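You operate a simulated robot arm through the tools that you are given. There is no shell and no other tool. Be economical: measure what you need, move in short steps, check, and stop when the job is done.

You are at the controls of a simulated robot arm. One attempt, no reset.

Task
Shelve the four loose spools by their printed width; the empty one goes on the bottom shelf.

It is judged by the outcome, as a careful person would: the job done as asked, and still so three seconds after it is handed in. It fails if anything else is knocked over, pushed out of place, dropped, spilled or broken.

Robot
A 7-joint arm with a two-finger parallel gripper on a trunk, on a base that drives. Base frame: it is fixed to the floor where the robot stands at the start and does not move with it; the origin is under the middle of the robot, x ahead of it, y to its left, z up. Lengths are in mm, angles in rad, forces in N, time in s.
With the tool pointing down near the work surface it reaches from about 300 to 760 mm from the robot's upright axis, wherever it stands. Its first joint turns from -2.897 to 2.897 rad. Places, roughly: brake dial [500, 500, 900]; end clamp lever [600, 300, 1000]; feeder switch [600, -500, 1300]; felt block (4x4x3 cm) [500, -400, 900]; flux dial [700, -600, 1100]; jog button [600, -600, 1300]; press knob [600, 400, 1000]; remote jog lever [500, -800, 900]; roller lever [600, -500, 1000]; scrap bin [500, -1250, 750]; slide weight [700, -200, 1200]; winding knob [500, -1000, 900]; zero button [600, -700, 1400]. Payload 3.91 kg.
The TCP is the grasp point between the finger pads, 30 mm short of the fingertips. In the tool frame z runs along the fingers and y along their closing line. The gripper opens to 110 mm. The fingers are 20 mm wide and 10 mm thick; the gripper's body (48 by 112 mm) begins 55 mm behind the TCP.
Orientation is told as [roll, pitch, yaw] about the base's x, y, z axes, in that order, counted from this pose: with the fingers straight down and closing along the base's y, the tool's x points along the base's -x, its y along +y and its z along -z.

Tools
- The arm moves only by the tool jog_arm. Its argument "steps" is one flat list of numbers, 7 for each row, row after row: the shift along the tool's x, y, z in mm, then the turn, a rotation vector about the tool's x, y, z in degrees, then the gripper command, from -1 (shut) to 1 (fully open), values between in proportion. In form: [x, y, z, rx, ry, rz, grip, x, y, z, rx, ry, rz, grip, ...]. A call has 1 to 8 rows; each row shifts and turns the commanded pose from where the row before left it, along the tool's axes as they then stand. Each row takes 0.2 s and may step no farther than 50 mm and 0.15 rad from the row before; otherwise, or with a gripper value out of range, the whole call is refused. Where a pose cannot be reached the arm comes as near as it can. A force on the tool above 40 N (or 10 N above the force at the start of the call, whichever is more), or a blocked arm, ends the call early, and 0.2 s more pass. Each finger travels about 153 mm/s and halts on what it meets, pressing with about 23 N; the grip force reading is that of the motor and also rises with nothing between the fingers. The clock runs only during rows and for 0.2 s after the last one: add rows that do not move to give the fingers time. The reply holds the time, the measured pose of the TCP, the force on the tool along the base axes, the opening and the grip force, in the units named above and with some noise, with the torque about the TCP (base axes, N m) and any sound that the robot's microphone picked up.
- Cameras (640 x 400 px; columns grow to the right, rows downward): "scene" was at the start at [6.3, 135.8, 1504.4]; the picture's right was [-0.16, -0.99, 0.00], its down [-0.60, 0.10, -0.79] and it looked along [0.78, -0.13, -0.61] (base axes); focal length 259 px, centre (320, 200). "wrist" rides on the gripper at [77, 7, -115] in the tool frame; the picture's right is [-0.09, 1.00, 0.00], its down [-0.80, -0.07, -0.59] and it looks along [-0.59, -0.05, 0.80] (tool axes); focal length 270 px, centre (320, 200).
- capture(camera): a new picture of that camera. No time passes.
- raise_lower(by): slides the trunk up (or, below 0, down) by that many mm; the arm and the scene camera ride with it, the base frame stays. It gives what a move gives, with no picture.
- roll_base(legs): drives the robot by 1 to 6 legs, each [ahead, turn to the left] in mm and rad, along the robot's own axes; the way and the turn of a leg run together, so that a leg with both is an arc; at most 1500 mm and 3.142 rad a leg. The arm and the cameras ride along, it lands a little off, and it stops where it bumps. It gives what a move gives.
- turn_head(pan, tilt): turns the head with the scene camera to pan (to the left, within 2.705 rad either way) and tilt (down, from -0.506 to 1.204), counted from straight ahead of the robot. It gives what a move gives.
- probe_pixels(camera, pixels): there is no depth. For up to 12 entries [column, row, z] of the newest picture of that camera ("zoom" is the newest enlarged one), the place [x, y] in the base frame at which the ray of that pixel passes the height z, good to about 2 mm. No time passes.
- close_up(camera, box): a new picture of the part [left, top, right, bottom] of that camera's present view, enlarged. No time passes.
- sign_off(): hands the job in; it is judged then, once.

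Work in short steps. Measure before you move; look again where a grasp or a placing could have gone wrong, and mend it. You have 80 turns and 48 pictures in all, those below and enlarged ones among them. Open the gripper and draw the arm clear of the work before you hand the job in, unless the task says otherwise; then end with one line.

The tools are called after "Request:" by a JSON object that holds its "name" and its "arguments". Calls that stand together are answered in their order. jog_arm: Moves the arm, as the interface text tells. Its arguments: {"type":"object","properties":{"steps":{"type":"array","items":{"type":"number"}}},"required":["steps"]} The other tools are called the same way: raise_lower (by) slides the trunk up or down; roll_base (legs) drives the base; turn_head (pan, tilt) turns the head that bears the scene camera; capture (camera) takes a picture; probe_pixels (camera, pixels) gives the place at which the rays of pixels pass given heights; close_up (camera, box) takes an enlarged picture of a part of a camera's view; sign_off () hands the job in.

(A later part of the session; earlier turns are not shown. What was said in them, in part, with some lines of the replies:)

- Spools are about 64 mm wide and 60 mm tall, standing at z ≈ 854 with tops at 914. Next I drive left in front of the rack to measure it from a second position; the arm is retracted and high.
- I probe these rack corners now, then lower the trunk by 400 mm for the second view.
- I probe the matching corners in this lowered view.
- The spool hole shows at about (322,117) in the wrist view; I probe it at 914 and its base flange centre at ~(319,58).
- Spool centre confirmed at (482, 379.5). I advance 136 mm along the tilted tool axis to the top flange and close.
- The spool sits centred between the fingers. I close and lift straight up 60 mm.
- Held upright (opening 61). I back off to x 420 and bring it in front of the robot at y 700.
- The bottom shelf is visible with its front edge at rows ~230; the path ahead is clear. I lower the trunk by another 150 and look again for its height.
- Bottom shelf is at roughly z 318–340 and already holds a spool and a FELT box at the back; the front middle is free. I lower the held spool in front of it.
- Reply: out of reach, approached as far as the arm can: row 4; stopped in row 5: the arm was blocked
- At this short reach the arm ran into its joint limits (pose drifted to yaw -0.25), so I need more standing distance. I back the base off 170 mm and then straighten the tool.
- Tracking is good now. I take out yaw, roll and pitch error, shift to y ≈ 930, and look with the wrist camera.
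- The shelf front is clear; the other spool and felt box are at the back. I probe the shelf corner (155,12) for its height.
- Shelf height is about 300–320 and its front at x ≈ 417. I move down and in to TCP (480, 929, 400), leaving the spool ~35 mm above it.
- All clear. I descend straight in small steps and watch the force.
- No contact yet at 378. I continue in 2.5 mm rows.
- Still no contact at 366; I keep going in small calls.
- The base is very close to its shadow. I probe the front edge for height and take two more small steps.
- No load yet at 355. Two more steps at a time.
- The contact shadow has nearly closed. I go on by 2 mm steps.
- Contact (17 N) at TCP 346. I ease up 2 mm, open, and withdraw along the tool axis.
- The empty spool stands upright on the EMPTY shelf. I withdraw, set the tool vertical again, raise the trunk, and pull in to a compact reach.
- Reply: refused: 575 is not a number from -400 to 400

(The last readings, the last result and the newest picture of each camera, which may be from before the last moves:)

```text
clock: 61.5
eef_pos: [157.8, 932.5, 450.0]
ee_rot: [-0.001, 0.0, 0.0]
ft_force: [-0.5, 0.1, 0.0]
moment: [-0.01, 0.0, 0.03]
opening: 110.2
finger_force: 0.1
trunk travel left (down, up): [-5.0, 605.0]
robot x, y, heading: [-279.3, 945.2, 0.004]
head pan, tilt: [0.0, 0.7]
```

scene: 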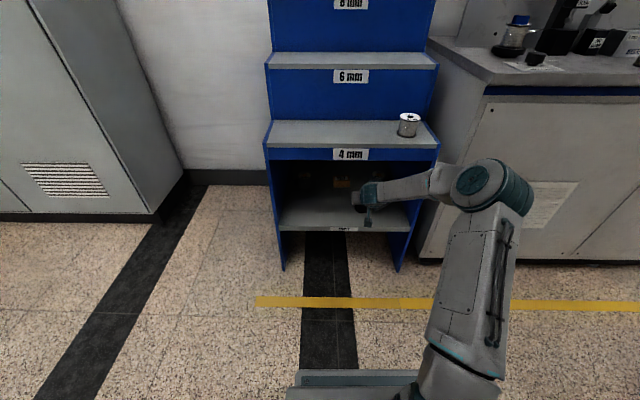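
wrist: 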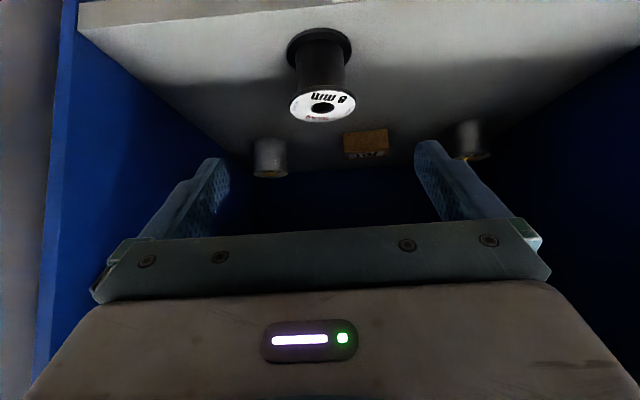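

Refused for size; I raise in two strokes, then drive to the station near (0, 650).

Request:
{"name": "raise_lower", "arguments": {"by": 400}}

Request:
{"name": "raise_lower", "arguments": {"by": 195}}

Request:
{"name": "roll_base", "arguments": {"legs": [[0, -0.81], [402, 0], [0, 0.81]]}}

```text
clock: 65.4
eef_pos: [158.8, 933.7, 851.3]
ee_rot: [-0.002, -0.002, 0.0]
ft_force: [-0.6, -0.4, -0.2]
moment: [0.0, -0.02, 0.01]
opening: 109.8
finger_force: 0.1
trunk travel left (down, up): [-405.0, 205.0]
robot x, y, heading: [-282.1, 939.7, 0.006]
head pan, tilt: [0.0, 0.7]
```

```text
clock: 67.5
eef_pos: [158.1, 932.1, 1045.2]
ee_rot: [-0.002, 0.0, 0.001]
ft_force: [0.4, 0.4, 0.2]
moment: [0.0, -0.04, -0.04]
opening: 110.1
finger_force: 0.0
trunk travel left (down, up): [-600.0, 10.0]
robot x, y, heading: [-279.6, 943.5, 0.0]
head pan, tilt: [0.0, 0.7]
```

```text
clock: 74.2
eef_pos: [440.1, 635.7, 1045.7]
ee_rot: [-0.003, 0.0, -0.015]
ft_force: [-0.3, 0.0, -0.1]
moment: [0.04, 0.0, -0.01]
opening: 110.1
finger_force: 0.1
trunk travel left (down, up): [-600.0, 10.0]
robot x, y, heading: [3.2, 653.3, -0.01]
head pan, tilt: [0.0, 0.7]
```

Station (3, 653). I move the arm over the 6 mm spool at (483, 230).

Request:
{"name": "jog_arm", "arguments": {"steps": [-5.4, -48, 0, 0, 0, -0.86, 1, -5.4, -48, 0, 0, 0, 0, 1, -5.4, -48, 0, 0, 0, 0, 1, -5.4, -48, 0, 0, 0, 0, 1, -5.4, -48, 0, 0, 0, 0, 1, -5.4, -48, 0, 0, 0, 0, 1, -5.4, -48, 0, 0, 0, 0, 1, -5.4, -48, 0, 0, 0, 0, 1]}}

Request:
{"name": "jog_arm", "arguments": {"steps": [0, -22, 45, 0, 0, 0, 1, 0, 0, 30, 0, 0, 0, 1]}}

Request:
{"name": "capture", "arguments": {"camera": "wrist"}}

```text
clock: 76.0
eef_pos: [476.6, 291.2, 1046.7]
ee_rot: [-0.002, 0.0, 0.002]
ft_force: [-0.2, 0.6, -0.1]
moment: [-0.05, -0.02, 0.02]
opening: 110.2
finger_force: 0.2
out of reach, approached as far as the arm can: row 8
trunk travel left (down, up): [-600.0, 10.0]
robot x, y, heading: [1.1, 653.4, -0.009]
head pan, tilt: [0.0, 0.7]
```

```text
clock: 76.6
eef_pos: [476.2, 281.9, 968.8]
ee_rot: [-0.006, -0.003, -0.004]
ft_force: [0.3, -0.3, -0.4]
moment: [0.03, 0.02, 0.0]
opening: 109.9
finger_force: 0.0
out of reach, approached as far as the arm can: row 1
trunk travel left (down, up): [-600.0, 10.0]
robot x, y, heading: [2.8, 652.9, -0.013]
head pan, tilt: [0.0, 0.7]
```

```text
15 pictures are left
```

wrist: 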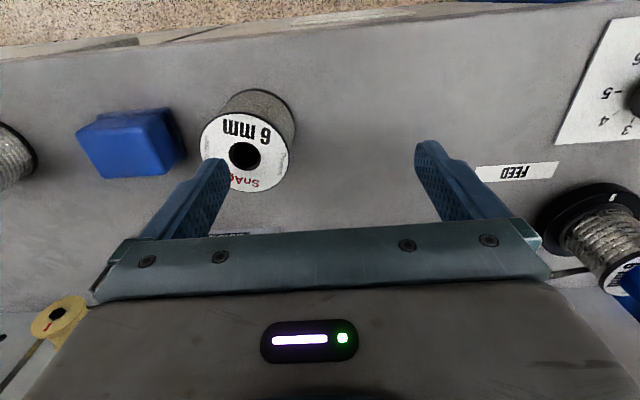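

The arm is at its limit there, so I lift and shift the base by -320 in y to have this spool and its neighbours nearly straight ahead.

Request:
{"name": "jog_arm", "arguments": {"steps": [0, 20, -40, 0, 0, 0, 1, 0, 20, -37, 0, 0, 0, 1]}}

Request:
{"name": "roll_base", "arguments": {"legs": [[0, -1.56], [320, 0], [0, 1.57]]}}

```text
clock: 77.2
eef_pos: [474.3, 323.0, 1046.3]
ee_rot: [-0.002, 0.0, 0.002]
ft_force: [-0.3, 0.1, 0.0]
moment: [0.04, -0.01, 0.01]
opening: 109.9
finger_force: 0.1
trunk travel left (down, up): [-600.0, 10.0]
robot x, y, heading: [1.9, 652.7, -0.013]
head pan, tilt: [0.0, 0.7]
```

```text
clock: 86.8
eef_pos: [499.0, 15.2, 1045.7]
ee_rot: [-0.003, -0.002, 0.039]
ft_force: [0.3, 0.4, 0.5]
moment: [0.0, 0.0, 0.01]
opening: 109.7
finger_force: 0.0
trunk travel left (down, up): [-600.0, 10.0]
robot x, y, heading: [15.2, 327.9, 0.03]
head pan, tilt: [0.0, 0.7]
```

Now at (15, 328). I move to above (483, 230) and descend partway.

Request:
{"name": "jog_arm", "arguments": {"steps": [3, 43, 0, 0, 0, 2.2, 1, 3, 43, 0, 0, 0, 0, 1, 3, 43, 0, 0, 0, 0, 1, 3, 43, 0, 0, 0, 0, 1, 3, 43, 0, 0, 0, 0, 1, 0, 0, 45, 0, 0, 0, 1, 0, 0, 25, 0, 0, 0, 1]}}

Request:
{"name": "capture", "arguments": {"camera": "wrist"}}

```text
clock: 88.4
eef_pos: [482.4, 231.5, 976.9]
ee_rot: [-0.003, 0.0, -0.001]
ft_force: [0.7, 0.1, -1.0]
moment: [-0.01, 0.01, 0.01]
opening: 109.8
finger_force: 0.0
trunk travel left (down, up): [-600.0, 10.0]
robot x, y, heading: [15.5, 327.9, 0.025]
head pan, tilt: [0.0, 0.7]
```

```text
14 pictures are left
```

wrist: 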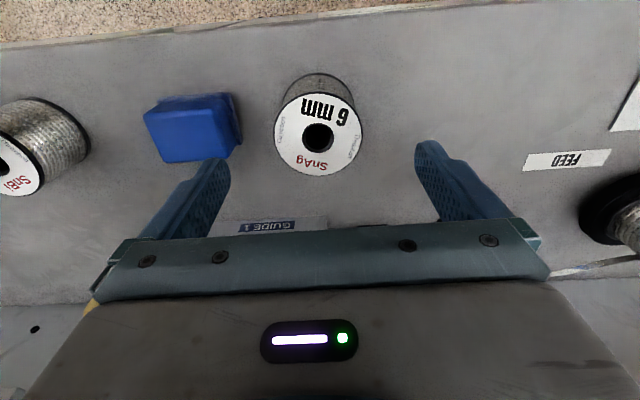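

I probe the hole (318,137), the blue block's near edge, and the 4 mm spool's hole near (2,168).

Request:
{"name": "probe_pixels", "arguments": {"camera": "wrist", "pixels": [[318, 137, 914], [275, 135, 914], [362, 135, 914], [240, 140, 885], [235, 100, 885], [2, 168, 914]]}}

```text
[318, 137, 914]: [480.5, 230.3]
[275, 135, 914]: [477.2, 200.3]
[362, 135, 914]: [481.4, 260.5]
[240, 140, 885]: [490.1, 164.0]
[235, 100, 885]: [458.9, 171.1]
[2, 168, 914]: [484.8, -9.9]
```

The blue block's edge is at y ≈ 165–171, so I narrow the gripper to 80 mm before descending to z 890, then close and lift.

Request:
{"name": "jog_arm", "arguments": {"steps": [1.5, -1, 0, 0, 0, 0, 0.45, 0, 0, 0, 0, 0, 0, 0.45, 0, 0, 30, 0, 0, 0, 0.45, 0, 0, 30, 0, 0, 0, 0.45, 0, 0, 26, 0, 0, 0, 0.45, 0, 0, 0, 0, 0, 0, 0.45]}}

Request:
{"name": "jog_arm", "arguments": {"steps": [0, 0, 0, 0, 0, 0, -1, 0, 0, 0, 0, 0, 0, -1, 0, 0, -20, 0, 0, 0, -1, 0, 0, -45, 0, 0, 0, -1, 0, 0, -45, 0, 0, 0, -1, 0, 0, -45, 0, 0, 0, -1]}}

```text
clock: 89.8
eef_pos: [482.6, 229.6, 890.6]
ee_rot: [-0.002, -0.002, 0.0]
ft_force: [0.4, 0.4, 0.5]
moment: [-0.02, 0.01, 0.03]
opening: 80.0
finger_force: 0.1
trunk travel left (down, up): [-600.0, 10.0]
robot x, y, heading: [14.5, 327.8, 0.03]
head pan, tilt: [0.0, 0.7]
```

```text
clock: 91.2
eef_pos: [479.5, 230.0, 1045.7]
ee_rot: [-0.002, -0.001, -0.002]
ft_force: [0.0, 0.2, -3.4]
moment: [-0.03, 0.0, 0.0]
opening: 60.7
finger_force: 23.0
trunk travel left (down, up): [-600.0, 10.0]
robot x, y, heading: [16.5, 333.5, 0.026]
head pan, tilt: [0.0, 0.7]
```

Gripped (60.7 mm, about 3 N). I drive to about (15, 900) in front of the rack.

Request:
{"name": "roll_base", "arguments": {"legs": [[0, 1.543], [570, 0], [0, -1.571]]}}

Request:
{"name": "turn_head", "arguments": {"pan": 0.0, "tilt": 0.6}}

Request:
{"name": "capture", "arguments": {"camera": "scene"}}

```text
clock: 102.2
eef_pos: [469.2, 790.7, 1044.8]
ee_rot: [-0.002, 0.0, -0.026]
ft_force: [-0.2, 0.1, -4.8]
moment: [0.0, 0.01, 0.0]
opening: 60.7
finger_force: 23.1
trunk travel left (down, up): [-600.0, 10.0]
robot x, y, heading: [3.1, 900.3, -0.0]
head pan, tilt: [0.0, 0.7]
```

```text
clock: 102.8
eef_pos: [467.6, 791.3, 1045.9]
ee_rot: [-0.003, 0.0, -0.025]
ft_force: [0.0, -0.9, -5.1]
moment: [0.03, 0.02, -0.01]
opening: 60.6
finger_force: 23.0
trunk travel left (down, up): [-600.0, 10.0]
robot x, y, heading: [3.4, 902.0, 0.002]
head pan, tilt: [0.0, 0.6]
```

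```text
13 pictures are left
```

scene: 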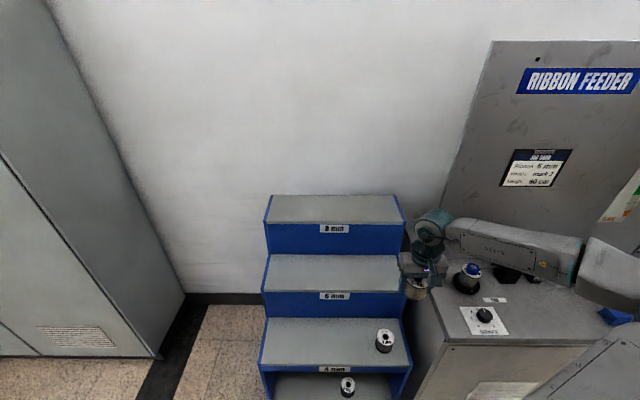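

Clear view of the steps. I check the 6 mm and 8 mm shelf edges with probes.

Request:
{"name": "probe_pixels", "arguments": {"camera": "scene", "pixels": [[333, 291, 850], [333, 255, 850], [333, 223, 1022], [333, 195, 1022], [333, 366, 672], [263, 291, 850], [402, 291, 850], [332, 318, 672], [333, 223, 1035]]}}

```text
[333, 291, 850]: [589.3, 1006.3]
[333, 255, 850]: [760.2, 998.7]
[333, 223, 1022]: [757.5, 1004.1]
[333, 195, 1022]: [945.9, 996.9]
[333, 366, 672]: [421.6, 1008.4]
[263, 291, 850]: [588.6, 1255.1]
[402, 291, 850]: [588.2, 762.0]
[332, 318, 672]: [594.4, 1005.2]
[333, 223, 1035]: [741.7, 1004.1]
```

Geometry is consistent (6 mm shelf x 589–760, z ≈ 850). I carry the 6 mm spool to (668, 930) and descend to ~10 mm above.

Request:
{"name": "jog_arm", "arguments": {"steps": [-40, 28, 0, 0, 0, -1.45, -1, -40, 28, 0, 0, 0, 0, -1, -40, 28, 0, 0, 0, 0, -1, -40, 28, 0, 0, 0, 0, -1, -40, 27, 0, 0, 0, 0, -1, 0, 0, 0, 0, 0, 0, -1]}}

Request:
{"name": "jog_arm", "arguments": {"steps": [0, 0, 45, 0, 0, 0, -1, 0, 0, 45, 0, 0, 0, -1, 0, 0, 40, 0, 0, 0, -1, 0, 0, 10, 0, 0, 0, -1, 0, 0, 0, 0, 0, 0, -1]}}

Request:
{"name": "capture", "arguments": {"camera": "wrist"}}

```text
clock: 104.2
eef_pos: [669.7, 930.0, 1042.6]
ee_rot: [-0.001, 0.0, -0.002]
ft_force: [-0.9, 0.5, -5.6]
moment: [0.0, 0.0, 0.02]
opening: 60.4
finger_force: 22.7
trunk travel left (down, up): [-600.0, 10.0]
robot x, y, heading: [4.7, 902.1, 0.002]
head pan, tilt: [0.0, 0.6]
```

```text
clock: 105.5
eef_pos: [670.5, 930.4, 904.4]
ee_rot: [-0.001, 0.001, 0.0]
ft_force: [0.0, 1.5, -4.8]
moment: [0.01, 0.02, 0.0]
opening: 60.7
finger_force: 22.9
trunk travel left (down, up): [-600.0, 10.0]
robot x, y, heading: [7.3, 903.6, -0.0]
head pan, tilt: [0.0, 0.6]
```

```text
12 pictures are left
```

wrist: 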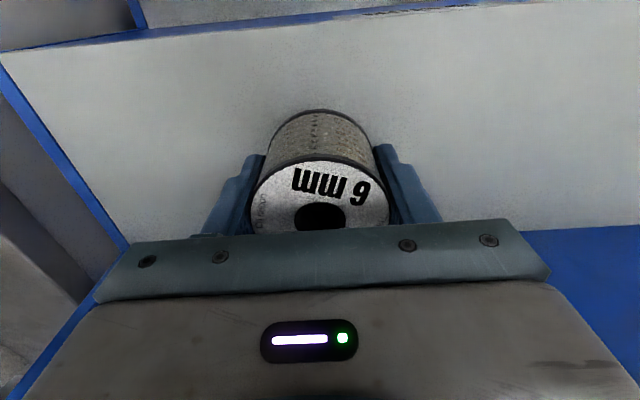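

Positioned on the 6 mm shelf, ~15 mm above. I descend in small separate calls watching force.

Request:
{"name": "jog_arm", "arguments": {"steps": [0, 0, 4, 0, 0, 0, -1, 0, 0, 4, 0, 0, 0, -1, 0, 0, 0, 0, 0, 0, -1]}}

Request:
{"name": "jog_arm", "arguments": {"steps": [0, 0, 3, 0, 0, 0, -1, 0, 0, 0, 0, 0, 0, -1]}}

Request:
{"name": "jog_arm", "arguments": {"steps": [0, 0, 2, 0, 0, 0, -1, 0, 0, 0, 0, 0, 0, -1]}}

Request:
{"name": "jog_arm", "arguments": {"steps": [0, 0, 2, 0, 0, 0, -1, 0, 0, 0, 0, 0, 0, -1]}}

```text
clock: 106.2
eef_pos: [669.3, 929.0, 896.6]
ee_rot: [-0.002, 0.0, -0.001]
ft_force: [0.6, 0.1, -4.4]
moment: [0.0, 0.02, -0.04]
opening: 60.6
finger_force: 23.7
trunk travel left (down, up): [-600.0, 10.0]
robot x, y, heading: [5.5, 903.8, -0.005]
head pan, tilt: [0.0, 0.6]
```

```text
clock: 106.8
eef_pos: [669.8, 930.6, 893.7]
ee_rot: [-0.003, 0.0, 0.001]
ft_force: [0.2, -0.8, -5.4]
moment: [-0.01, -0.01, -0.01]
opening: 60.5
finger_force: 23.1
trunk travel left (down, up): [-600.0, 10.0]
robot x, y, heading: [6.8, 898.3, 0.0]
head pan, tilt: [0.0, 0.6]
```

```text
clock: 107.5
eef_pos: [669.8, 929.8, 891.5]
ee_rot: [-0.002, 0.0, 0.001]
ft_force: [0.5, -0.2, -4.1]
moment: [-0.03, 0.01, 0.03]
opening: 60.3
finger_force: 22.8
trunk travel left (down, up): [-600.0, 10.0]
robot x, y, heading: [3.0, 904.9, 0.001]
head pan, tilt: [0.0, 0.6]
```

```text
clock: 108.0
eef_pos: [669.4, 929.5, 891.1]
ee_rot: [-0.001, -0.001, 0.0]
ft_force: [0.0, 0.7, -4.4]
moment: [0.01, -0.01, 0.0]
opening: 60.8
finger_force: 23.4
trunk travel left (down, up): [-600.0, 10.0]
robot x, y, heading: [8.1, 904.6, -0.002]
head pan, tilt: [0.0, 0.6]
```

Not yet touching at ~890. I continue by 2 mm.

Request:
{"name": "jog_arm", "arguments": {"steps": [0, 0, 2, 0, 0, 0, -1, 0, 0, 0, 0, 0, 0, -1]}}

Request:
{"name": "jog_arm", "arguments": {"steps": [0, 0, 2, 0, 0, 0, -1, 0, 0, 0, 0, 0, 0, -1]}}

Request:
{"name": "jog_arm", "arguments": {"steps": [0, 0, 1.5, 0, 0, 0, -1, 0, 0, 0, 0, 0, 0, -1]}}

```text
clock: 108.7
eef_pos: [670.4, 928.9, 888.1]
ee_rot: [-0.002, 0.0, 0.001]
ft_force: [0.1, -0.7, -3.7]
moment: [-0.02, -0.02, -0.01]
opening: 60.8
finger_force: 22.4
trunk travel left (down, up): [-600.0, 10.0]
robot x, y, heading: [6.9, 901.0, 0.002]
head pan, tilt: [0.0, 0.6]
```

```text
clock: 109.2
eef_pos: [670.6, 930.2, 886.4]
ee_rot: [-0.001, 0.002, 0.0]
ft_force: [-0.3, -0.3, -4.8]
moment: [0.01, -0.05, -0.02]
opening: 60.7
finger_force: 23.3
trunk travel left (down, up): [-600.0, 10.0]
robot x, y, heading: [6.3, 902.3, -0.002]
head pan, tilt: [0.0, 0.6]
```

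```text
clock: 109.8
eef_pos: [670.8, 930.2, 884.3]
ee_rot: [0.0, 0.001, 0.001]
ft_force: [0.1, -0.4, -4.3]
moment: [0.0, 0.02, 0.02]
opening: 60.5
finger_force: 22.9
trunk travel left (down, up): [-600.0, 10.0]
robot x, y, heading: [4.3, 904.8, -0.004]
head pan, tilt: [0.0, 0.6]
```

Still hanging (-4 N). Continuing.

Request:
{"name": "jog_arm", "arguments": {"steps": [0, 0, 2, 0, 0, 0, -1, 0, 0, 0, 0, 0, 0, -1]}}

Request:
{"name": "jog_arm", "arguments": {"steps": [0, 0, 2, 0, 0, 0, -1, 0, 0, 0, 0, 0, 0, -1]}}

Request:
{"name": "jog_arm", "arguments": {"steps": [0, 0, 1.5, 0, 0, 0, -1, 0, 0, 0, 0, 0, 0, -1]}}

Request:
{"name": "close_up", "arguments": {"camera": "wrist", "box": [200, 60, 440, 220]}}

```text
clock: 110.5
eef_pos: [669.7, 929.8, 882.9]
ee_rot: [-0.001, 0.002, -0.001]
ft_force: [0.1, -0.9, -4.2]
moment: [0.02, 0.0, 0.0]
opening: 60.6
finger_force: 22.7
trunk travel left (down, up): [-600.0, 10.0]
robot x, y, heading: [7.7, 904.0, -0.0]
head pan, tilt: [0.0, 0.6]
```

```text
clock: 111.0
eef_pos: [670.3, 929.2, 879.6]
ee_rot: [0.0, -0.001, -0.001]
ft_force: [0.5, -0.6, -4.6]
moment: [-0.02, -0.01, 0.04]
opening: 60.5
finger_force: 22.6
trunk travel left (down, up): [-600.0, 10.0]
robot x, y, heading: [8.5, 902.8, 0.002]
head pan, tilt: [0.0, 0.6]
```

```text
clock: 111.7
eef_pos: [669.0, 930.0, 879.4]
ee_rot: [-0.002, 0.001, 0.001]
ft_force: [0.8, 0.5, -4.3]
moment: [-0.01, 0.02, 0.03]
opening: 60.3
finger_force: 22.6
trunk travel left (down, up): [-600.0, 10.0]
robot x, y, heading: [7.5, 901.9, 0.008]
head pan, tilt: [0.0, 0.6]
```

```text
2.50 times, centred on (320, 140) of wrist
```

zoom: 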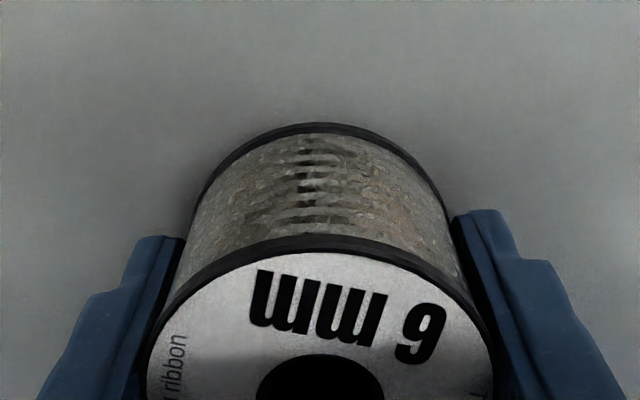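

The contact shadow is nearly closed; continuing down.

Request:
{"name": "jog_arm", "arguments": {"steps": [0, 0, 2, 0, 0, 0, -1, 0, 0, 0, 0, 0, 0, -1]}}

Request:
{"name": "jog_arm", "arguments": {"steps": [0, 0, 2, 0, 0, 0, -1, 0, 0, 0, 0, 0, 0, -1]}}

Request:
{"name": "jog_arm", "arguments": {"steps": [0, 0, 1.5, 0, 0, 0, -1, 0, 0, 0, 0, 0, 0, -1]}}

```text
clock: 112.2
eef_pos: [670.5, 929.4, 877.5]
ee_rot: [-0.001, 0.0, 0.0]
ft_force: [-0.8, 0.1, -4.2]
moment: [-0.03, 0.02, -0.02]
opening: 60.6
finger_force: 23.4
trunk travel left (down, up): [-600.0, 10.0]
robot x, y, heading: [6.7, 902.8, -0.001]
head pan, tilt: [0.0, 0.6]
```

```text
clock: 112.8
eef_pos: [669.4, 928.9, 875.9]
ee_rot: [-0.001, 0.0, 0.0]
ft_force: [-0.5, -0.1, -4.6]
moment: [0.02, -0.01, -0.01]
opening: 60.7
finger_force: 22.9
trunk travel left (down, up): [-600.0, 10.0]
robot x, y, heading: [3.9, 899.2, -0.002]
head pan, tilt: [0.0, 0.6]
```

```text
clock: 113.5
eef_pos: [669.3, 928.3, 874.0]
ee_rot: [-0.003, -0.001, 0.001]
ft_force: [0.2, -0.1, -4.2]
moment: [0.04, -0.04, 0.01]
opening: 60.5
finger_force: 23.1
trunk travel left (down, up): [-600.0, 10.0]
robot x, y, heading: [5.0, 899.4, 0.005]
head pan, tilt: [0.0, 0.6]
```

Still no contact at 874; continuing.

Request:
{"name": "jog_arm", "arguments": {"steps": [0, 0, 2, 0, 0, 0, -1, 0, 0, 0, 0, 0, 0, -1]}}

Request:
{"name": "jog_arm", "arguments": {"steps": [0, 0, 1.5, 0, 0, 0, -1, 0, 0, 0, 0, 0, 0, -1]}}

Request:
{"name": "jog_arm", "arguments": {"steps": [0, 0, 1.5, 0, 0, 0, -1, 0, 0, 0, 0, 0, 0, -1]}}

Request:
{"name": "jog_arm", "arguments": {"steps": [0, 0, 1.5, 0, 0, 0, -1, 0, 0, 0, 0, 0, 0, -1]}}

```text
clock: 114.0
eef_pos: [668.5, 927.0, 871.9]
ee_rot: [-0.003, 0.0, -0.001]
ft_force: [-0.1, -0.2, -5.1]
moment: [0.0, 0.01, -0.02]
opening: 60.4
finger_force: 23.7
trunk travel left (down, up): [-600.0, 10.0]
robot x, y, heading: [2.9, 902.9, 0.003]
head pan, tilt: [0.0, 0.6]
```

```text
clock: 114.7
eef_pos: [669.6, 927.5, 869.6]
ee_rot: [0.0, 0.0, 0.0]
ft_force: [0.0, -1.1, -3.6]
moment: [-0.01, -0.02, 0.01]
opening: 60.4
finger_force: 23.0
trunk travel left (down, up): [-600.0, 10.0]
robot x, y, heading: [4.7, 900.5, -0.002]
head pan, tilt: [0.0, 0.6]
```

```text
clock: 115.2
eef_pos: [669.8, 928.8, 869.6]
ee_rot: [-0.002, -0.003, 0.0]
ft_force: [1.5, -0.8, 7.3]
moment: [0.15, 0.26, -0.01]
opening: 60.6
finger_force: 23.2
trunk travel left (down, up): [-600.0, 10.0]
robot x, y, heading: [7.3, 899.6, 0.004]
head pan, tilt: [0.0, 0.6]
```

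```text
clock: 115.8
eef_pos: [669.5, 928.2, 869.8]
ee_rot: [0.0, -0.009, -0.002]
ft_force: [8.4, -1.1, 24.6]
moment: [0.37, 0.38, -0.14]
opening: 60.7
finger_force: 23.3
trunk travel left (down, up): [-600.0, 10.0]
robot x, y, heading: [7.5, 901.4, 0.007]
head pan, tilt: [0.0, 0.6]
```

Contact at TCP 869.7 (shelf ≈ 830). I ease up, open, and rise clear.

Request:
{"name": "jog_arm", "arguments": {"steps": [0, 0, -3, 0, 0, 0, -1, 0, 0, 0, 0, 0, 0, -0.1, 0, 0, 0, 0, 0, 0, 0.5, 0, 0, 0, 0, 0, 0, 0.5, 0, 0, -40, 0, 0, 0, 0.5, 0, 0, -45, 0, 0, 0, 1, 0, 0, -45, 0, 0, 0, 1, 0, 0, -45, 0, 0, 0, 1]}}

Request:
{"name": "jog_arm", "arguments": {"steps": [45, 0, 0, 0, 0, 0, 1, 45, 0, 0, 0, 0, 0, 1, 45, 0, 0, 0, 0, 0, 1, 45, 0, 0, 0, 0, 0, 1, 45, 0, 0, 0, 0, 0, 1]}}

Request:
{"name": "capture", "arguments": {"camera": "scene"}}

```text
clock: 117.7
eef_pos: [669.7, 928.5, 1046.9]
ee_rot: [-0.002, -0.001, 0.0]
ft_force: [0.3, -0.5, -1.0]
moment: [0.01, -0.01, -0.01]
opening: 110.2
finger_force: 0.2
trunk travel left (down, up): [-600.0, 10.0]
robot x, y, heading: [0.8, 900.9, 0.006]
head pan, tilt: [0.0, 0.6]
```

```text
clock: 118.8
eef_pos: [444.2, 929.2, 1044.6]
ee_rot: [-0.002, -0.002, 0.0]
ft_force: [-0.9, -0.6, 0.1]
moment: [0.01, -0.01, 0.03]
opening: 110.0
finger_force: 0.0
trunk travel left (down, up): [-600.0, 10.0]
robot x, y, heading: [4.6, 906.1, -0.001]
head pan, tilt: [0.0, 0.6]
```

```text
10 pictures are left
```

scene: 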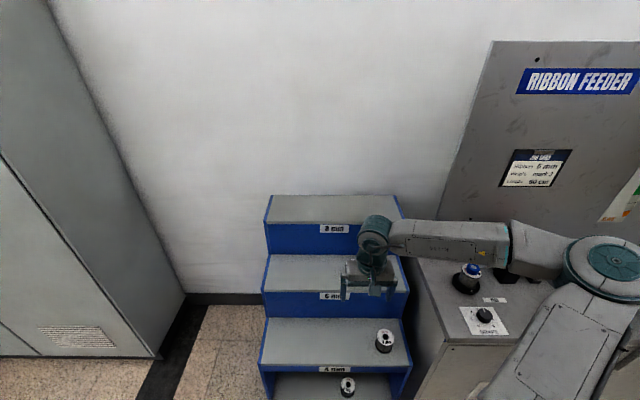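

The lower spools stay in place. I drive to y ≈ -70 for the 4 mm (≈ y -10) and 8 mm (≈ y -158) spools.

Request:
{"name": "roll_base", "arguments": {"legs": [[0, -1.571], [975, 0], [0, 1.571]]}}

```text
clock: 131.6
eef_pos: [439.1, -27.4, 1045.0]
ee_rot: [-0.002, -0.002, 0.019]
ft_force: [0.1, 0.3, 0.4]
moment: [0.03, 0.02, -0.03]
opening: 110.0
finger_force: 0.1
trunk travel left (down, up): [-600.0, 10.0]
robot x, y, heading: [2.6, -60.4, 0.02]
head pan, tilt: [0.0, 0.6]
```

I move over the 4 mm spool and look.

Request:
{"name": "jog_arm", "arguments": {"steps": [-44, 8, 0, 0, 0, 1.1, 1, 0, 7, 35, 0, 0, 0, 1, 0, 0, 35, 0, 0, 0, 1, 0, 0, 0, 0, 0, 0, 1]}}

Request:
{"name": "capture", "arguments": {"camera": "wrist"}}

```text
clock: 132.6
eef_pos: [483.6, -11.7, 974.6]
ee_rot: [-0.002, -0.003, 0.001]
ft_force: [0.3, -0.2, 0.1]
moment: [0.01, 0.0, 0.0]
opening: 110.0
finger_force: 0.0
trunk travel left (down, up): [-600.0, 10.0]
robot x, y, heading: [0.5, -60.5, 0.018]
head pan, tilt: [0.0, 0.6]
```

```text
9 pictures are left
```

wrist: 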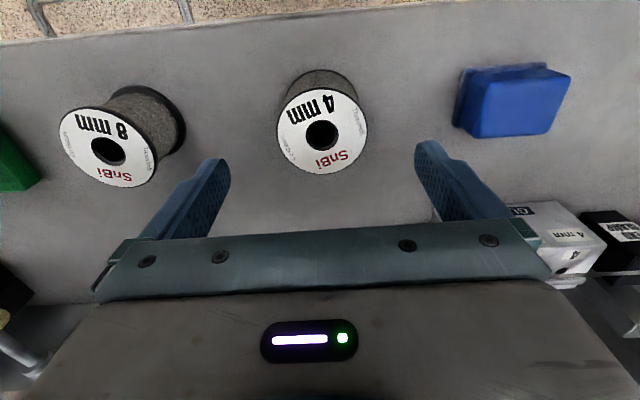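

I probe both holes: 4 mm at (322,136) and 8 mm at (108,151), plus neighbours' edges.

Request:
{"name": "probe_pixels", "arguments": {"camera": "wrist", "pixels": [[322, 136, 914], [277, 135, 914], [367, 135, 914], [108, 151, 914], [455, 115, 870], [186, 125, 860], [38, 180, 900], [30, 150, 870]]}}

```text
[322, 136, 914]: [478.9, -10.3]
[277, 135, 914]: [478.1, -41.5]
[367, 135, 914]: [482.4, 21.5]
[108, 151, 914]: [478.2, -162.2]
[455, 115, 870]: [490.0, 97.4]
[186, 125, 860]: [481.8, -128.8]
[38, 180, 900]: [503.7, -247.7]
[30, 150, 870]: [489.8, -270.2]
```

Both are free of neighbours. I grasp the 4 mm spool at (480, -10) and lift.

Request:
{"name": "jog_arm", "arguments": {"steps": [3, 1, 0, 0, 0, 0, 0.6, 0, 0, 30, 0, 0, 0, 0.6, 0, 0, 30, 0, 0, 0, 0.6, 0, 0, 24, 0, 0, 0, 0.6, 0, 0, 0, 0, 0, 0, 0.6, 0, 0, 0, 0, 0, 0, -1, 0, 0, 0, 0, 0, 0, -1]}}

Request:
{"name": "jog_arm", "arguments": {"steps": [0, 0, -20, 0, 0, 0, -1, 0, 0, -45, 0, 0, 0, -1, 0, 0, -45, 0, 0, 0, -1, 0, 0, -45, 0, 0, 0, -1]}}

```text
clock: 134.2
eef_pos: [481.4, -11.5, 890.5]
ee_rot: [-0.001, -0.002, 0.0]
ft_force: [1.8, 3.0, 5.6]
moment: [0.36, 0.08, -0.07]
opening: 60.2
finger_force: 22.9
trunk travel left (down, up): [-600.0, 10.0]
robot x, y, heading: [0.9, -63.4, 0.023]
head pan, tilt: [0.0, 0.6]
```

```text
clock: 135.2
eef_pos: [481.1, -11.2, 1044.0]
ee_rot: [-0.002, 0.001, -0.001]
ft_force: [-0.7, -0.2, -4.2]
moment: [0.02, -0.05, 0.0]
opening: 60.3
finger_force: 22.8
trunk travel left (down, up): [-600.0, 10.0]
robot x, y, heading: [-1.1, -64.9, 0.017]
head pan, tilt: [0.0, 0.6]
```

Held (60 mm, 4 N). I drive back to the rack, y ≈ 920.

Request:
{"name": "roll_base", "arguments": {"legs": [[0, 1.552], [985, 0], [0, -1.571]]}}

```text
clock: 148.1
eef_pos: [460.3, 982.6, 1044.3]
ee_rot: [-0.001, 0.0, -0.015]
ft_force: [-0.6, -0.1, -4.8]
moment: [0.0, -0.01, -0.01]
opening: 60.6
finger_force: 22.9
trunk travel left (down, up): [-600.0, 10.0]
robot x, y, heading: [-24.3, 935.0, 0.006]
head pan, tilt: [0.0, 0.6]
```

Now TCP (460, 983). I shift 40 mm in x, then lower by the trunk to TCP ≈ 739, some 45 mm above the 4 mm shelf contact.

Request:
{"name": "jog_arm", "arguments": {"steps": [-20, 1, 0, 0, 0, -0.86, -1, -20, 1, 0, 0, 0, 0, -1, 0, 0, 0, 0, 0, 0, -1]}}

Request:
{"name": "raise_lower", "arguments": {"by": -305}}

Request:
{"name": "capture", "arguments": {"camera": "wrist"}}

```text
clock: 148.9
eef_pos: [500.1, 983.2, 1044.0]
ee_rot: [-0.002, -0.001, 0.0]
ft_force: [0.3, 0.8, -4.6]
moment: [-0.04, 0.01, 0.02]
opening: 60.4
finger_force: 22.9
trunk travel left (down, up): [-600.0, 10.0]
robot x, y, heading: [-24.9, 937.5, 0.004]
head pan, tilt: [0.0, 0.6]
```

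```text
clock: 151.9
eef_pos: [499.1, 981.6, 739.9]
ee_rot: [-0.002, 0.002, -0.001]
ft_force: [-1.0, -0.3, -4.6]
moment: [0.01, 0.03, 0.0]
opening: 60.0
finger_force: 23.3
trunk travel left (down, up): [-295.0, 315.0]
robot x, y, heading: [-20.2, 939.4, 0.004]
head pan, tilt: [0.0, 0.6]
```

```text
8 pictures are left
```

wrist: 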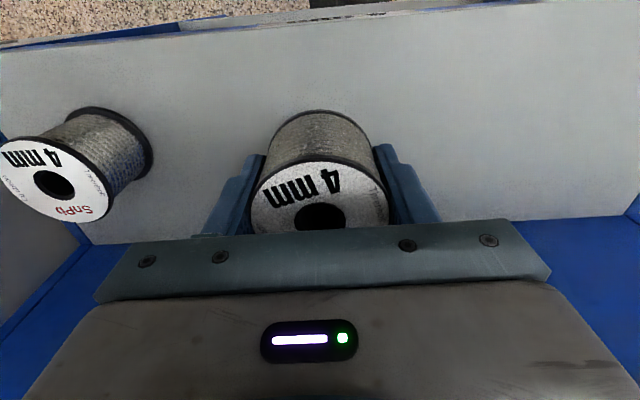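

Well placed on the 4 mm shelf, clear of the other spool. I descend with care in 3 mm steps.

Request:
{"name": "jog_arm", "arguments": {"steps": [0, 0, 10, 0, 0, 0, -1, 0, 0, 7, 0, 0, 0, -1, 0, 0, 0, 0, 0, 0, -1]}}

Request:
{"name": "jog_arm", "arguments": {"steps": [0, 0, 3, 0, 0, 0, -1, 0, 0, 3, 0, 0, 0, -1]}}

Request:
{"name": "jog_arm", "arguments": {"steps": [0, 0, 3, 0, 0, 0, -1, 0, 0, 3, 0, 0, 0, -1]}}

Request:
{"name": "jog_arm", "arguments": {"steps": [0, 0, 3, 0, 0, 0, -1, 0, 0, 2, 0, 0, 0, -1]}}

```text
clock: 152.7
eef_pos: [498.7, 983.4, 722.0]
ee_rot: [-0.001, 0.0, 0.002]
ft_force: [1.2, 0.4, -5.5]
moment: [0.02, 0.02, -0.03]
opening: 60.1
finger_force: 23.1
trunk travel left (down, up): [-295.0, 315.0]
robot x, y, heading: [-24.6, 934.2, 0.006]
head pan, tilt: [0.0, 0.6]
```

```text
clock: 153.3
eef_pos: [499.8, 982.2, 715.3]
ee_rot: [-0.001, -0.003, 0.003]
ft_force: [0.0, -0.6, -5.1]
moment: [0.01, 0.01, 0.03]
opening: 60.0
finger_force: 22.6
trunk travel left (down, up): [-295.0, 315.0]
robot x, y, heading: [-25.5, 936.5, 0.004]
head pan, tilt: [0.0, 0.6]
```

```text
clock: 153.9
eef_pos: [499.2, 983.7, 709.1]
ee_rot: [-0.001, 0.0, 0.0]
ft_force: [-0.7, -0.4, -4.1]
moment: [0.03, -0.01, -0.02]
opening: 60.2
finger_force: 23.2
trunk travel left (down, up): [-295.0, 315.0]
robot x, y, heading: [-22.5, 937.4, 0.006]
head pan, tilt: [0.0, 0.6]
```

```text
clock: 154.5
eef_pos: [499.3, 983.9, 704.1]
ee_rot: [-0.002, -0.001, 0.0]
ft_force: [0.0, -0.2, -4.4]
moment: [0.0, 0.0, -0.02]
opening: 60.0
finger_force: 22.3
trunk travel left (down, up): [-295.0, 315.0]
robot x, y, heading: [-20.5, 935.4, 0.009]
head pan, tilt: [0.0, 0.6]
```

Still hanging freely at 704, as expected from the 6 mm shelf offset. Continuing to the expected contact near 690.

Request:
{"name": "jog_arm", "arguments": {"steps": [0, 0, 3, 0, 0, 0, -1, 0, 0, 3, 0, 0, 0, -1]}}

Request:
{"name": "jog_arm", "arguments": {"steps": [0, 0, 2, 0, 0, 0, -1, 0, 0, 2, 0, 0, 0, -1, 0, 0, 0, 0, 0, 0, -1]}}

Request:
{"name": "jog_arm", "arguments": {"steps": [0, 0, 2, 0, 0, 0, -1, 0, 0, 0, 0, 0, 0, -1]}}

Request:
{"name": "jog_arm", "arguments": {"steps": [0, 0, 1.5, 0, 0, 0, -1, 0, 0, 0, 0, 0, 0, -1]}}

```text
clock: 155.1
eef_pos: [499.2, 981.9, 699.4]
ee_rot: [-0.003, 0.001, -0.002]
ft_force: [0.5, 0.2, -4.2]
moment: [-0.04, -0.02, 0.05]
opening: 60.2
finger_force: 23.2
trunk travel left (down, up): [-295.0, 315.0]
robot x, y, heading: [-24.2, 936.8, 0.004]
head pan, tilt: [0.0, 0.6]
```

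```text
clock: 155.9
eef_pos: [500.4, 984.0, 695.4]
ee_rot: [-0.001, 0.001, 0.0]
ft_force: [-0.6, -0.7, -5.3]
moment: [0.02, 0.0, 0.01]
opening: 60.1
finger_force: 23.1
trunk travel left (down, up): [-295.0, 315.0]
robot x, y, heading: [-22.6, 935.3, 0.006]
head pan, tilt: [0.0, 0.6]
```

```text
clock: 156.5
eef_pos: [500.6, 982.9, 692.7]
ee_rot: [-0.002, 0.0, 0.0]
ft_force: [-0.4, -0.8, -4.0]
moment: [0.04, -0.02, 0.0]
opening: 59.9
finger_force: 23.3
trunk travel left (down, up): [-295.0, 315.0]
robot x, y, heading: [-24.0, 934.8, 0.007]
head pan, tilt: [0.0, 0.6]
```

```text
clock: 157.1
eef_pos: [500.5, 982.6, 691.4]
ee_rot: [-0.001, -0.001, 0.0]
ft_force: [0.7, 0.0, -3.8]
moment: [0.02, 0.0, -0.05]
opening: 60.4
finger_force: 23.0
trunk travel left (down, up): [-295.0, 315.0]
robot x, y, heading: [-23.2, 938.8, 0.007]
head pan, tilt: [0.0, 0.6]
```

Near the expected contact; three more 1.5 mm steps.

Request:
{"name": "jog_arm", "arguments": {"steps": [0, 0, 1.5, 0, 0, 0, -1, 0, 0, 0, 0, 0, 0, -1]}}

Request:
{"name": "jog_arm", "arguments": {"steps": [0, 0, 1.2, 0, 0, 0, -1, 0, 0, 0, 0, 0, 0, -1]}}

Request:
{"name": "jog_arm", "arguments": {"steps": [0, 0, 1, 0, 0, 0, -1, 0, 0, 0, 0, 0, 0, -1]}}

```text
clock: 157.7
eef_pos: [499.5, 984.6, 691.0]
ee_rot: [-0.003, 0.0, 0.001]
ft_force: [-0.3, -0.4, -5.2]
moment: [-0.01, -0.01, 0.0]
opening: 60.1
finger_force: 23.0
trunk travel left (down, up): [-295.0, 315.0]
robot x, y, heading: [-19.0, 938.9, 0.007]
head pan, tilt: [0.0, 0.6]
```

```text
clock: 158.3
eef_pos: [499.8, 983.2, 690.7]
ee_rot: [0.001, -0.001, 0.001]
ft_force: [-0.6, -1.1, 0.5]
moment: [0.1, 0.0, 0.0]
opening: 60.1
finger_force: 22.8
trunk travel left (down, up): [-295.0, 315.0]
robot x, y, heading: [-22.6, 939.7, 0.006]
head pan, tilt: [0.0, 0.6]
```

```text
clock: 158.9
eef_pos: [500.0, 982.4, 689.3]
ee_rot: [-0.002, -0.003, 0.0]
ft_force: [0.4, -2.4, 17.1]
moment: [0.26, 0.52, 0.16]
opening: 60.1
finger_force: 23.0
trunk travel left (down, up): [-295.0, 315.0]
robot x, y, heading: [-22.1, 936.5, 0.003]
head pan, tilt: [0.0, 0.6]
```

Contact at 689.5 as predicted. I ease up, release and rise, then lift the trunk.

Request:
{"name": "jog_arm", "arguments": {"steps": [0, 0, -1.8, 0, 0, 0, -1, 0, 0, 0, 0, 0, 0, -0.1, 0, 0, 0, 0, 0, 0, 0.5, 0, 0, 0, 0, 0, 0, 0.5, 0, 0, -40, 0, 0, 0, 0.5, 0, 0, -45, 0, 0, 0, 0.5, 15, 0, -45, 0, 0, 0, 1, 35, 0, -30, 0, 0, 0, 1]}}

Request:
{"name": "raise_lower", "arguments": {"by": 200}}

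Request:
{"name": "turn_head", "arguments": {"pan": 0.0, "tilt": 0.8}}

Request:
{"name": "capture", "arguments": {"camera": "scene"}}

```text
clock: 160.7
eef_pos: [451.2, 984.1, 851.2]
ee_rot: [-0.003, 0.001, 0.001]
ft_force: [0.6, 0.5, 0.0]
moment: [0.0, 0.01, 0.02]
opening: 110.0
finger_force: 0.0
trunk travel left (down, up): [-295.0, 315.0]
robot x, y, heading: [-20.3, 937.4, 0.003]
head pan, tilt: [0.0, 0.6]
```

```text
clock: 162.9
eef_pos: [450.7, 983.8, 1048.7]
ee_rot: [-0.002, 0.0, -0.001]
ft_force: [0.1, 0.7, 0.6]
moment: [0.0, -0.04, 0.01]
opening: 110.2
finger_force: 0.1
trunk travel left (down, up): [-495.0, 115.0]
robot x, y, heading: [-21.5, 938.4, 0.005]
head pan, tilt: [0.0, 0.6]
```

```text
clock: 163.6
eef_pos: [451.3, 983.7, 1049.9]
ee_rot: [-0.002, -0.001, -0.002]
ft_force: [0.3, 0.1, 0.0]
moment: [-0.01, -0.01, 0.03]
opening: 110.2
finger_force: 0.1
trunk travel left (down, up): [-495.0, 115.0]
robot x, y, heading: [-22.6, 934.1, 0.006]
head pan, tilt: [0.0, 0.799]
```

```text
7 pictures are left
```

scene: 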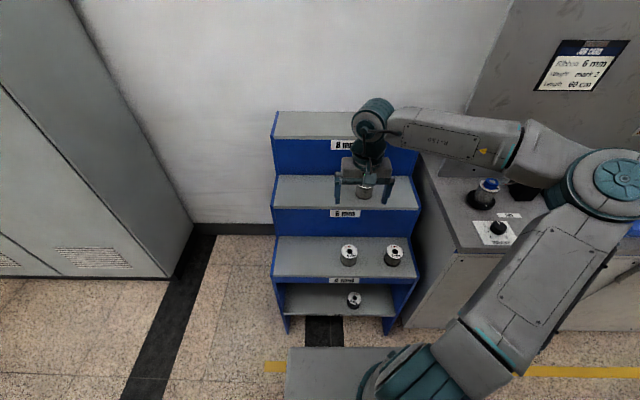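

Three are placed and standing. I drive to y ≈ -150 for the 8 mm spool.

Request:
{"name": "roll_base", "arguments": {"legs": [[0, -1.556], [1085, 0], [0, 1.552]]}}

```text
clock: 176.8
eef_pos: [499.3, -85.8, 1050.7]
ee_rot: [-0.002, -0.003, 0.059]
ft_force: [-0.6, -0.1, 0.6]
moment: [0.0, 0.03, -0.02]
opening: 110.3
finger_force: 0.1
trunk travel left (down, up): [-495.0, 115.0]
robot x, y, heading: [29.1, -159.6, 0.065]
head pan, tilt: [0.0, 0.799]
```

I correct the yaw, move over (479, -162) and descend partway for a look.

Request:
{"name": "jog_arm", "arguments": {"steps": [0, 0, 0, 0, 0, 3.4, 0.6, 10, -38, 0, 0, 0, 0, 0.6, 10, -38, 0, 0, 0, 0, 0.6, 0, 0, 40, 0, 0, 0, 0.6, 0, 0, 35, 0, 0, 0, 0.6, 0, 0, 0, 0, 0, 0, 0.6]}}

Request:
{"name": "capture", "arguments": {"camera": "wrist"}}

Request:
{"name": "probe_pixels", "arguments": {"camera": "wrist", "pixels": [[320, 136, 914], [270, 136, 914], [370, 136, 914]]}}

```text
clock: 178.2
eef_pos: [479.8, -161.9, 975.3]
ee_rot: [-0.002, -0.003, 0.002]
ft_force: [0.0, -0.5, 0.3]
moment: [0.01, -0.02, -0.03]
opening: 88.0
finger_force: 0.1
trunk travel left (down, up): [-495.0, 115.0]
robot x, y, heading: [31.6, -163.4, 0.068]
head pan, tilt: [0.0, 0.799]
```

```text
6 pictures are left
```

wrist: 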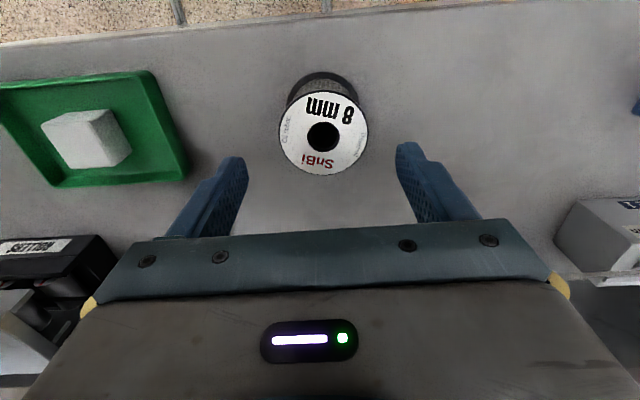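

```text
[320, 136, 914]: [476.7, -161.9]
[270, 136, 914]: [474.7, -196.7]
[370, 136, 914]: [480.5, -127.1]
```

Hole at (322,136), centred within ~2 mm. I descend to 890.5, close and lift.

Request:
{"name": "jog_arm", "arguments": {"steps": [2, 1, 30, 0, 0, 0, 0.6, 0, 0, 30, 0, 0, 0, 0.6, 0, 0, 24.5, 0, 0, 0, 0.6, 0, 0, 0, 0, 0, 0, 0.6, 0, 0, 0, 0, 0, 0, -1, 0, 0, 0, 0, 0, 0, -1]}}

Request:
{"name": "jog_arm", "arguments": {"steps": [0, 0, -20, 0, 0, 0, -1, 0, 0, -45, 0, 0, 0, -1, 0, 0, -45, 0, 0, 0, -1, 0, 0, -45, 0, 0, 0, -1]}}

Request:
{"name": "raise_lower", "arguments": {"by": 100}}

```text
clock: 179.6
eef_pos: [477.3, -159.8, 890.3]
ee_rot: [-0.002, -0.001, 0.002]
ft_force: [-0.1, 2.3, 4.2]
moment: [0.21, -0.08, 0.02]
opening: 60.2
finger_force: 22.8
trunk travel left (down, up): [-495.0, 115.0]
robot x, y, heading: [28.5, -162.7, 0.063]
head pan, tilt: [0.0, 0.799]
```

```text
clock: 180.6
eef_pos: [476.4, -160.7, 1044.2]
ee_rot: [0.0, 0.001, 0.0]
ft_force: [0.2, -0.3, -2.4]
moment: [0.01, 0.02, 0.0]
opening: 60.2
finger_force: 23.5
trunk travel left (down, up): [-495.0, 115.0]
robot x, y, heading: [30.9, -161.8, 0.06]
head pan, tilt: [0.0, 0.799]
```

```text
clock: 182.0
eef_pos: [477.1, -161.8, 1145.2]
ee_rot: [-0.002, 0.0, 0.0]
ft_force: [0.4, -0.1, -2.3]
moment: [0.0, -0.01, 0.04]
opening: 60.4
finger_force: 23.3
trunk travel left (down, up): [-595.0, 15.0]
robot x, y, heading: [29.9, -162.1, 0.066]
head pan, tilt: [0.0, 0.799]
```

Held. Before choosing how close to stand, I check the base's front edge from the last scene picture at (288,347) for triangulation.

Request:
{"name": "probe_pixels", "arguments": {"camera": "scene", "pixels": [[289, 348, 0], [289, 348, 200], [289, 348, 400], [395, 347, 0], [395, 347, 200], [395, 347, 400]]}}

Request:
{"name": "roll_base", "arguments": {"legs": [[0, 1.515], [1090, 0], [0, -1.571]]}}

```text
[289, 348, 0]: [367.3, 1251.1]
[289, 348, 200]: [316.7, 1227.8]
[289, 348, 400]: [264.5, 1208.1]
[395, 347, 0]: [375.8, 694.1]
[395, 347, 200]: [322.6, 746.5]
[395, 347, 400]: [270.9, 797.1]
```

```text
clock: 195.2
eef_pos: [454.1, 947.5, 1142.6]
ee_rot: [-0.001, -0.001, -0.027]
ft_force: [0.3, -0.7, -2.7]
moment: [0.02, 0.0, -0.03]
opening: 60.2
finger_force: 23.2
trunk travel left (down, up): [-595.0, 15.0]
robot x, y, heading: [3.6, 957.8, 0.042]
head pan, tilt: [0.0, 0.799]
```

The base turned in place at x ≈ 30 beside the table (edge 425), so its front reaches at most ~300 ahead; I can safely advance 65 mm toward the rack (front 419). Then I extend over the 8 mm shelf.

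Request:
{"name": "roll_base", "arguments": {"legs": [[65, -0.035]]}}

Request:
{"name": "jog_arm", "arguments": {"steps": [-45, 0, 0, 0, 0, 0, -1, -45, 0, 0, 0, 0, 0, -1, -45, 0, 0, 0, 0, 0, -1, -45, 0, 0, 0, 0, 0, -1, -45, 0, 0, 0, 0, 0, -1, 0, 0, 0, 0, 0, 0, -1]}}

```text
clock: 196.2
eef_pos: [518.6, 933.3, 1142.4]
ee_rot: [-0.003, 0.001, -0.062]
ft_force: [0.7, 0.6, -1.9]
moment: [0.01, 0.0, 0.02]
opening: 60.4
finger_force: 22.7
trunk travel left (down, up): [-595.0, 15.0]
robot x, y, heading: [70.8, 960.0, 0.003]
head pan, tilt: [0.0, 0.799]
```

```text
clock: 197.6
eef_pos: [743.6, 915.4, 1144.5]
ee_rot: [-0.003, -0.001, -0.061]
ft_force: [-0.5, 0.1, -2.2]
moment: [0.02, -0.04, -0.03]
opening: 60.2
finger_force: 22.4
trunk travel left (down, up): [-595.0, 15.0]
robot x, y, heading: [70.6, 959.4, 0.009]
head pan, tilt: [0.0, 0.799]
```

I continue to about (815, 950), straighten the yaw, and descend to ~25 mm above the expected contact (1049).

Request:
{"name": "jog_arm", "arguments": {"steps": [0, 0, 0, 0, 0, -3.5, -1, -38, 17, 0, 0, 0, 0, -1, -36, 17, 0, 0, 0, 0, -1, 0, 0, 35, 0, 0, 0, -1, 0, 0, 35, 0, 0, 0, -1, 0, 0, 0, 0, 0, 0, -1]}}

Request:
{"name": "capture", "arguments": {"camera": "wrist"}}

```text
clock: 199.0
eef_pos: [815.4, 953.6, 1073.2]
ee_rot: [-0.001, 0.001, 0.0]
ft_force: [0.5, -0.5, -2.8]
moment: [0.01, 0.04, 0.01]
opening: 60.3
finger_force: 23.0
trunk travel left (down, up): [-595.0, 15.0]
robot x, y, heading: [68.2, 958.4, 0.008]
head pan, tilt: [0.0, 0.799]
```

```text
5 pictures are left
```

wrist: 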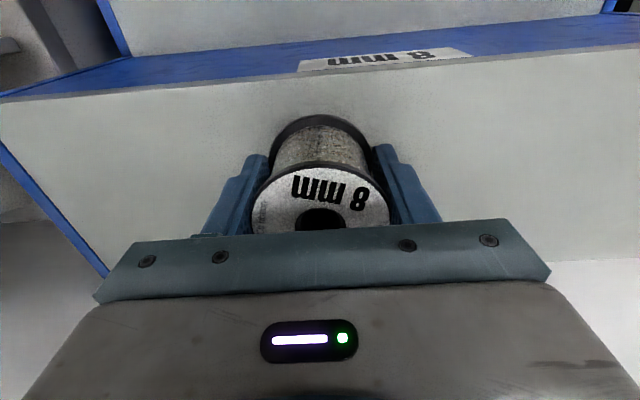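

Within the 8 mm shelf with ~28 mm to its front edge. I descend in small steps.

Request:
{"name": "jog_arm", "arguments": {"steps": [0, 0, 5, 0, 0, 0, -1, 0, 0, 5, 0, 0, 0, -1, 0, 0, 0, 0, 0, 0, -1]}}

Request:
{"name": "jog_arm", "arguments": {"steps": [0, 0, 3, 0, 0, 0, -1, 0, 0, 3, 0, 0, 0, -1]}}

Request:
{"name": "jog_arm", "arguments": {"steps": [0, 0, 2, 0, 0, 0, -1, 0, 0, 2, 0, 0, 0, -1, 0, 0, 0, 0, 0, 0, -1]}}

Request:
{"name": "jog_arm", "arguments": {"steps": [0, 0, 1.5, 0, 0, 0, -1, 0, 0, 0, 0, 0, 0, -1]}}

```text
clock: 199.8
eef_pos: [815.9, 952.6, 1063.3]
ee_rot: [-0.002, 0.0, 0.0]
ft_force: [-0.3, 0.4, -2.6]
moment: [0.02, 0.01, 0.02]
opening: 60.0
finger_force: 22.7
trunk travel left (down, up): [-595.0, 15.0]
robot x, y, heading: [72.1, 963.0, 0.006]
head pan, tilt: [0.0, 0.799]
```

```text
clock: 200.4
eef_pos: [815.7, 953.3, 1058.5]
ee_rot: [-0.002, -0.001, -0.001]
ft_force: [-1.0, -0.6, -2.4]
moment: [0.0, 0.03, 0.02]
opening: 60.4
finger_force: 23.1
trunk travel left (down, up): [-595.0, 15.0]
robot x, y, heading: [70.5, 956.7, 0.007]
head pan, tilt: [0.0, 0.799]
```

```text
clock: 201.2
eef_pos: [816.9, 952.9, 1054.9]
ee_rot: [-0.001, -0.001, -0.001]
ft_force: [0.7, -0.3, -2.6]
moment: [0.02, -0.04, 0.03]
opening: 60.1
finger_force: 22.9
trunk travel left (down, up): [-595.0, 15.0]
robot x, y, heading: [70.1, 956.7, 0.004]
head pan, tilt: [0.0, 0.799]
```

```text
clock: 201.8
eef_pos: [816.5, 952.1, 1053.3]
ee_rot: [-0.002, 0.0, 0.0]
ft_force: [0.2, -0.7, -2.3]
moment: [-0.01, 0.01, 0.0]
opening: 60.2
finger_force: 23.1
trunk travel left (down, up): [-595.0, 15.0]
robot x, y, heading: [69.5, 959.2, 0.003]
head pan, tilt: [0.0, 0.799]
```

Near the expected 1049–1050 contact; three finer steps.

Request:
{"name": "jog_arm", "arguments": {"steps": [0, 0, 1.5, 0, 0, 0, -1, 0, 0, 0, 0, 0, 0, -1]}}

Request:
{"name": "jog_arm", "arguments": {"steps": [0, 0, 1.5, 0, 0, 0, -1, 0, 0, 0, 0, 0, 0, -1]}}

Request:
{"name": "jog_arm", "arguments": {"steps": [0, 0, 1, 0, 0, 0, -1, 0, 0, 0, 0, 0, 0, -1]}}

```text
clock: 202.4
eef_pos: [815.2, 952.6, 1050.4]
ee_rot: [-0.002, 0.0, 0.0]
ft_force: [0.6, 0.8, -2.0]
moment: [0.04, 0.01, -0.03]
opening: 60.1
finger_force: 22.6
trunk travel left (down, up): [-595.0, 15.0]
robot x, y, heading: [73.3, 957.9, 0.006]
head pan, tilt: [0.0, 0.799]
```

```text
clock: 203.0
eef_pos: [816.7, 952.7, 1049.4]
ee_rot: [0.001, 0.001, -0.001]
ft_force: [0.6, 0.2, -0.4]
moment: [0.06, 0.05, 0.01]
opening: 60.3
finger_force: 22.7
trunk travel left (down, up): [-595.0, 15.0]
robot x, y, heading: [69.6, 962.2, 0.006]
head pan, tilt: [0.0, 0.799]
```

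```text
clock: 203.6
eef_pos: [816.8, 952.8, 1050.9]
ee_rot: [-0.002, -0.001, 0.0]
ft_force: [3.3, 0.2, 6.8]
moment: [0.3, 0.02, -0.07]
opening: 60.3
finger_force: 22.8
trunk travel left (down, up): [-595.0, 15.0]
robot x, y, heading: [70.0, 960.9, -0.002]
head pan, tilt: [0.0, 0.799]
```

Contact at 1050. I release, rise and withdraw, staying above the shelf.

Request:
{"name": "jog_arm", "arguments": {"steps": [0, 0, -0.7, 0, 0, 0, -1, 0, 0, 0, 0, 0, 0, -0.1, 0, 0, 0, 0, 0, 0, 0.5, 0, 0, 0, 0, 0, 0, 0.5, 0, 0, -30, 0, 0, 0, 0.5, 0, 0, -45, 0, 0, 0, 0.5, 0, 0, -15, 0, 0, 0, 0.5, 0, 0, 0, 0, 0, 0, 0.5]}}

Request:
{"name": "jog_arm", "arguments": {"steps": [45, 0, 0, 0, 0, 0, 1, 45, 0, 0, 0, 0, 0, 1, 45, 0, 0, 0, 0, 0, 1, 45, 0, 0, 0, 0, 0, 1, 45, 0, 0, 0, 0, 0, 1, 45, 0, 0, 0, 0, 0, 1, 45, 0, 0, 0, 0, 0, 1]}}

Request:
{"name": "roll_base", "arguments": {"legs": [[-300, 0], [0, -0.6]]}}

Request:
{"name": "turn_head", "arguments": {"pan": 0.6, "tilt": 0.6}}

Request:
{"name": "capture", "arguments": {"camera": "scene"}}

```text
clock: 205.4
eef_pos: [816.2, 951.6, 1138.5]
ee_rot: [-0.001, 0.0, 0.0]
ft_force: [1.0, 0.0, 0.6]
moment: [0.02, -0.01, 0.01]
opening: 82.6
finger_force: 0.0
trunk travel left (down, up): [-595.0, 15.0]
robot x, y, heading: [72.2, 957.9, 0.001]
head pan, tilt: [0.0, 0.799]
```

```text
clock: 207.0
eef_pos: [497.2, 953.3, 1140.1]
ee_rot: [-0.003, -0.001, -0.002]
ft_force: [-0.4, 0.3, 0.2]
moment: [0.01, -0.03, 0.0]
opening: 109.9
finger_force: 0.2
trunk travel left (down, up): [-595.0, 15.0]
robot x, y, heading: [69.8, 960.2, 0.006]
head pan, tilt: [0.0, 0.799]
```

```text
clock: 210.7
eef_pos: [125.9, 710.5, 1139.4]
ee_rot: [-0.002, 0.0, -0.607]
ft_force: [-0.3, 0.7, -0.2]
moment: [-0.01, -0.01, 0.01]
opening: 109.9
finger_force: 0.1
trunk travel left (down, up): [-595.0, 15.0]
robot x, y, heading: [-226.8, 958.6, -0.603]
head pan, tilt: [0.0, 0.799]
```

```text
clock: 211.7
eef_pos: [125.5, 710.3, 1139.7]
ee_rot: [-0.001, -0.001, -0.606]
ft_force: [0.5, -1.1, -0.6]
moment: [0.01, 0.01, 0.0]
opening: 109.9
finger_force: 0.1
trunk travel left (down, up): [-595.0, 15.0]
robot x, y, heading: [-225.7, 960.0, -0.604]
head pan, tilt: [0.6, 0.6]
```

```text
4 pictures are left
```

scene: 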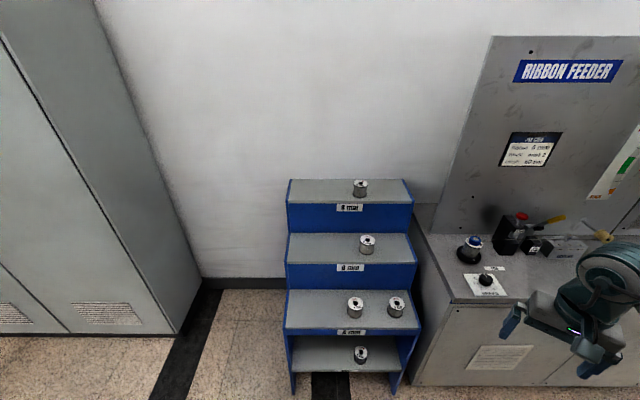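

I zoom on the rack once for the final check.

Request:
{"name": "close_up", "arguments": {"camera": "scene", "box": [240, 170, 464, 390]}}

```text
1.82 times, centred on (352, 280) of scene
```

zoom: 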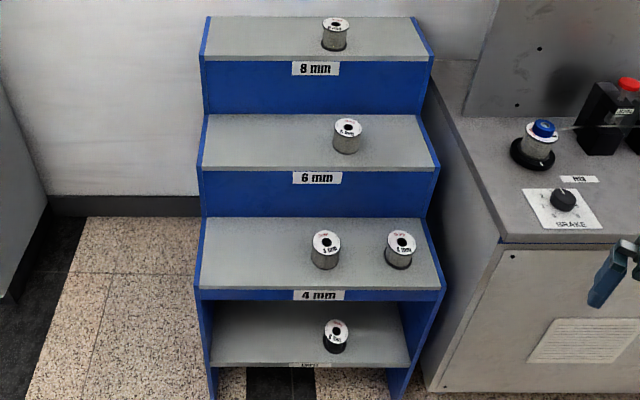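

All four spools stand upright on the right shelves, the gripper is open and the arm is clear, so I hand the job in.

Request:
{"name": "sign_off", "arguments": {}}

```text
The job is handed in.
```

All four loose spools are on the rack and standing upright: the 4, 6 and 8 mm ones on their labelled shelves, and the empty one (printed 8 mm) on the bottom shelf marked EMPTY. The job is handed in.
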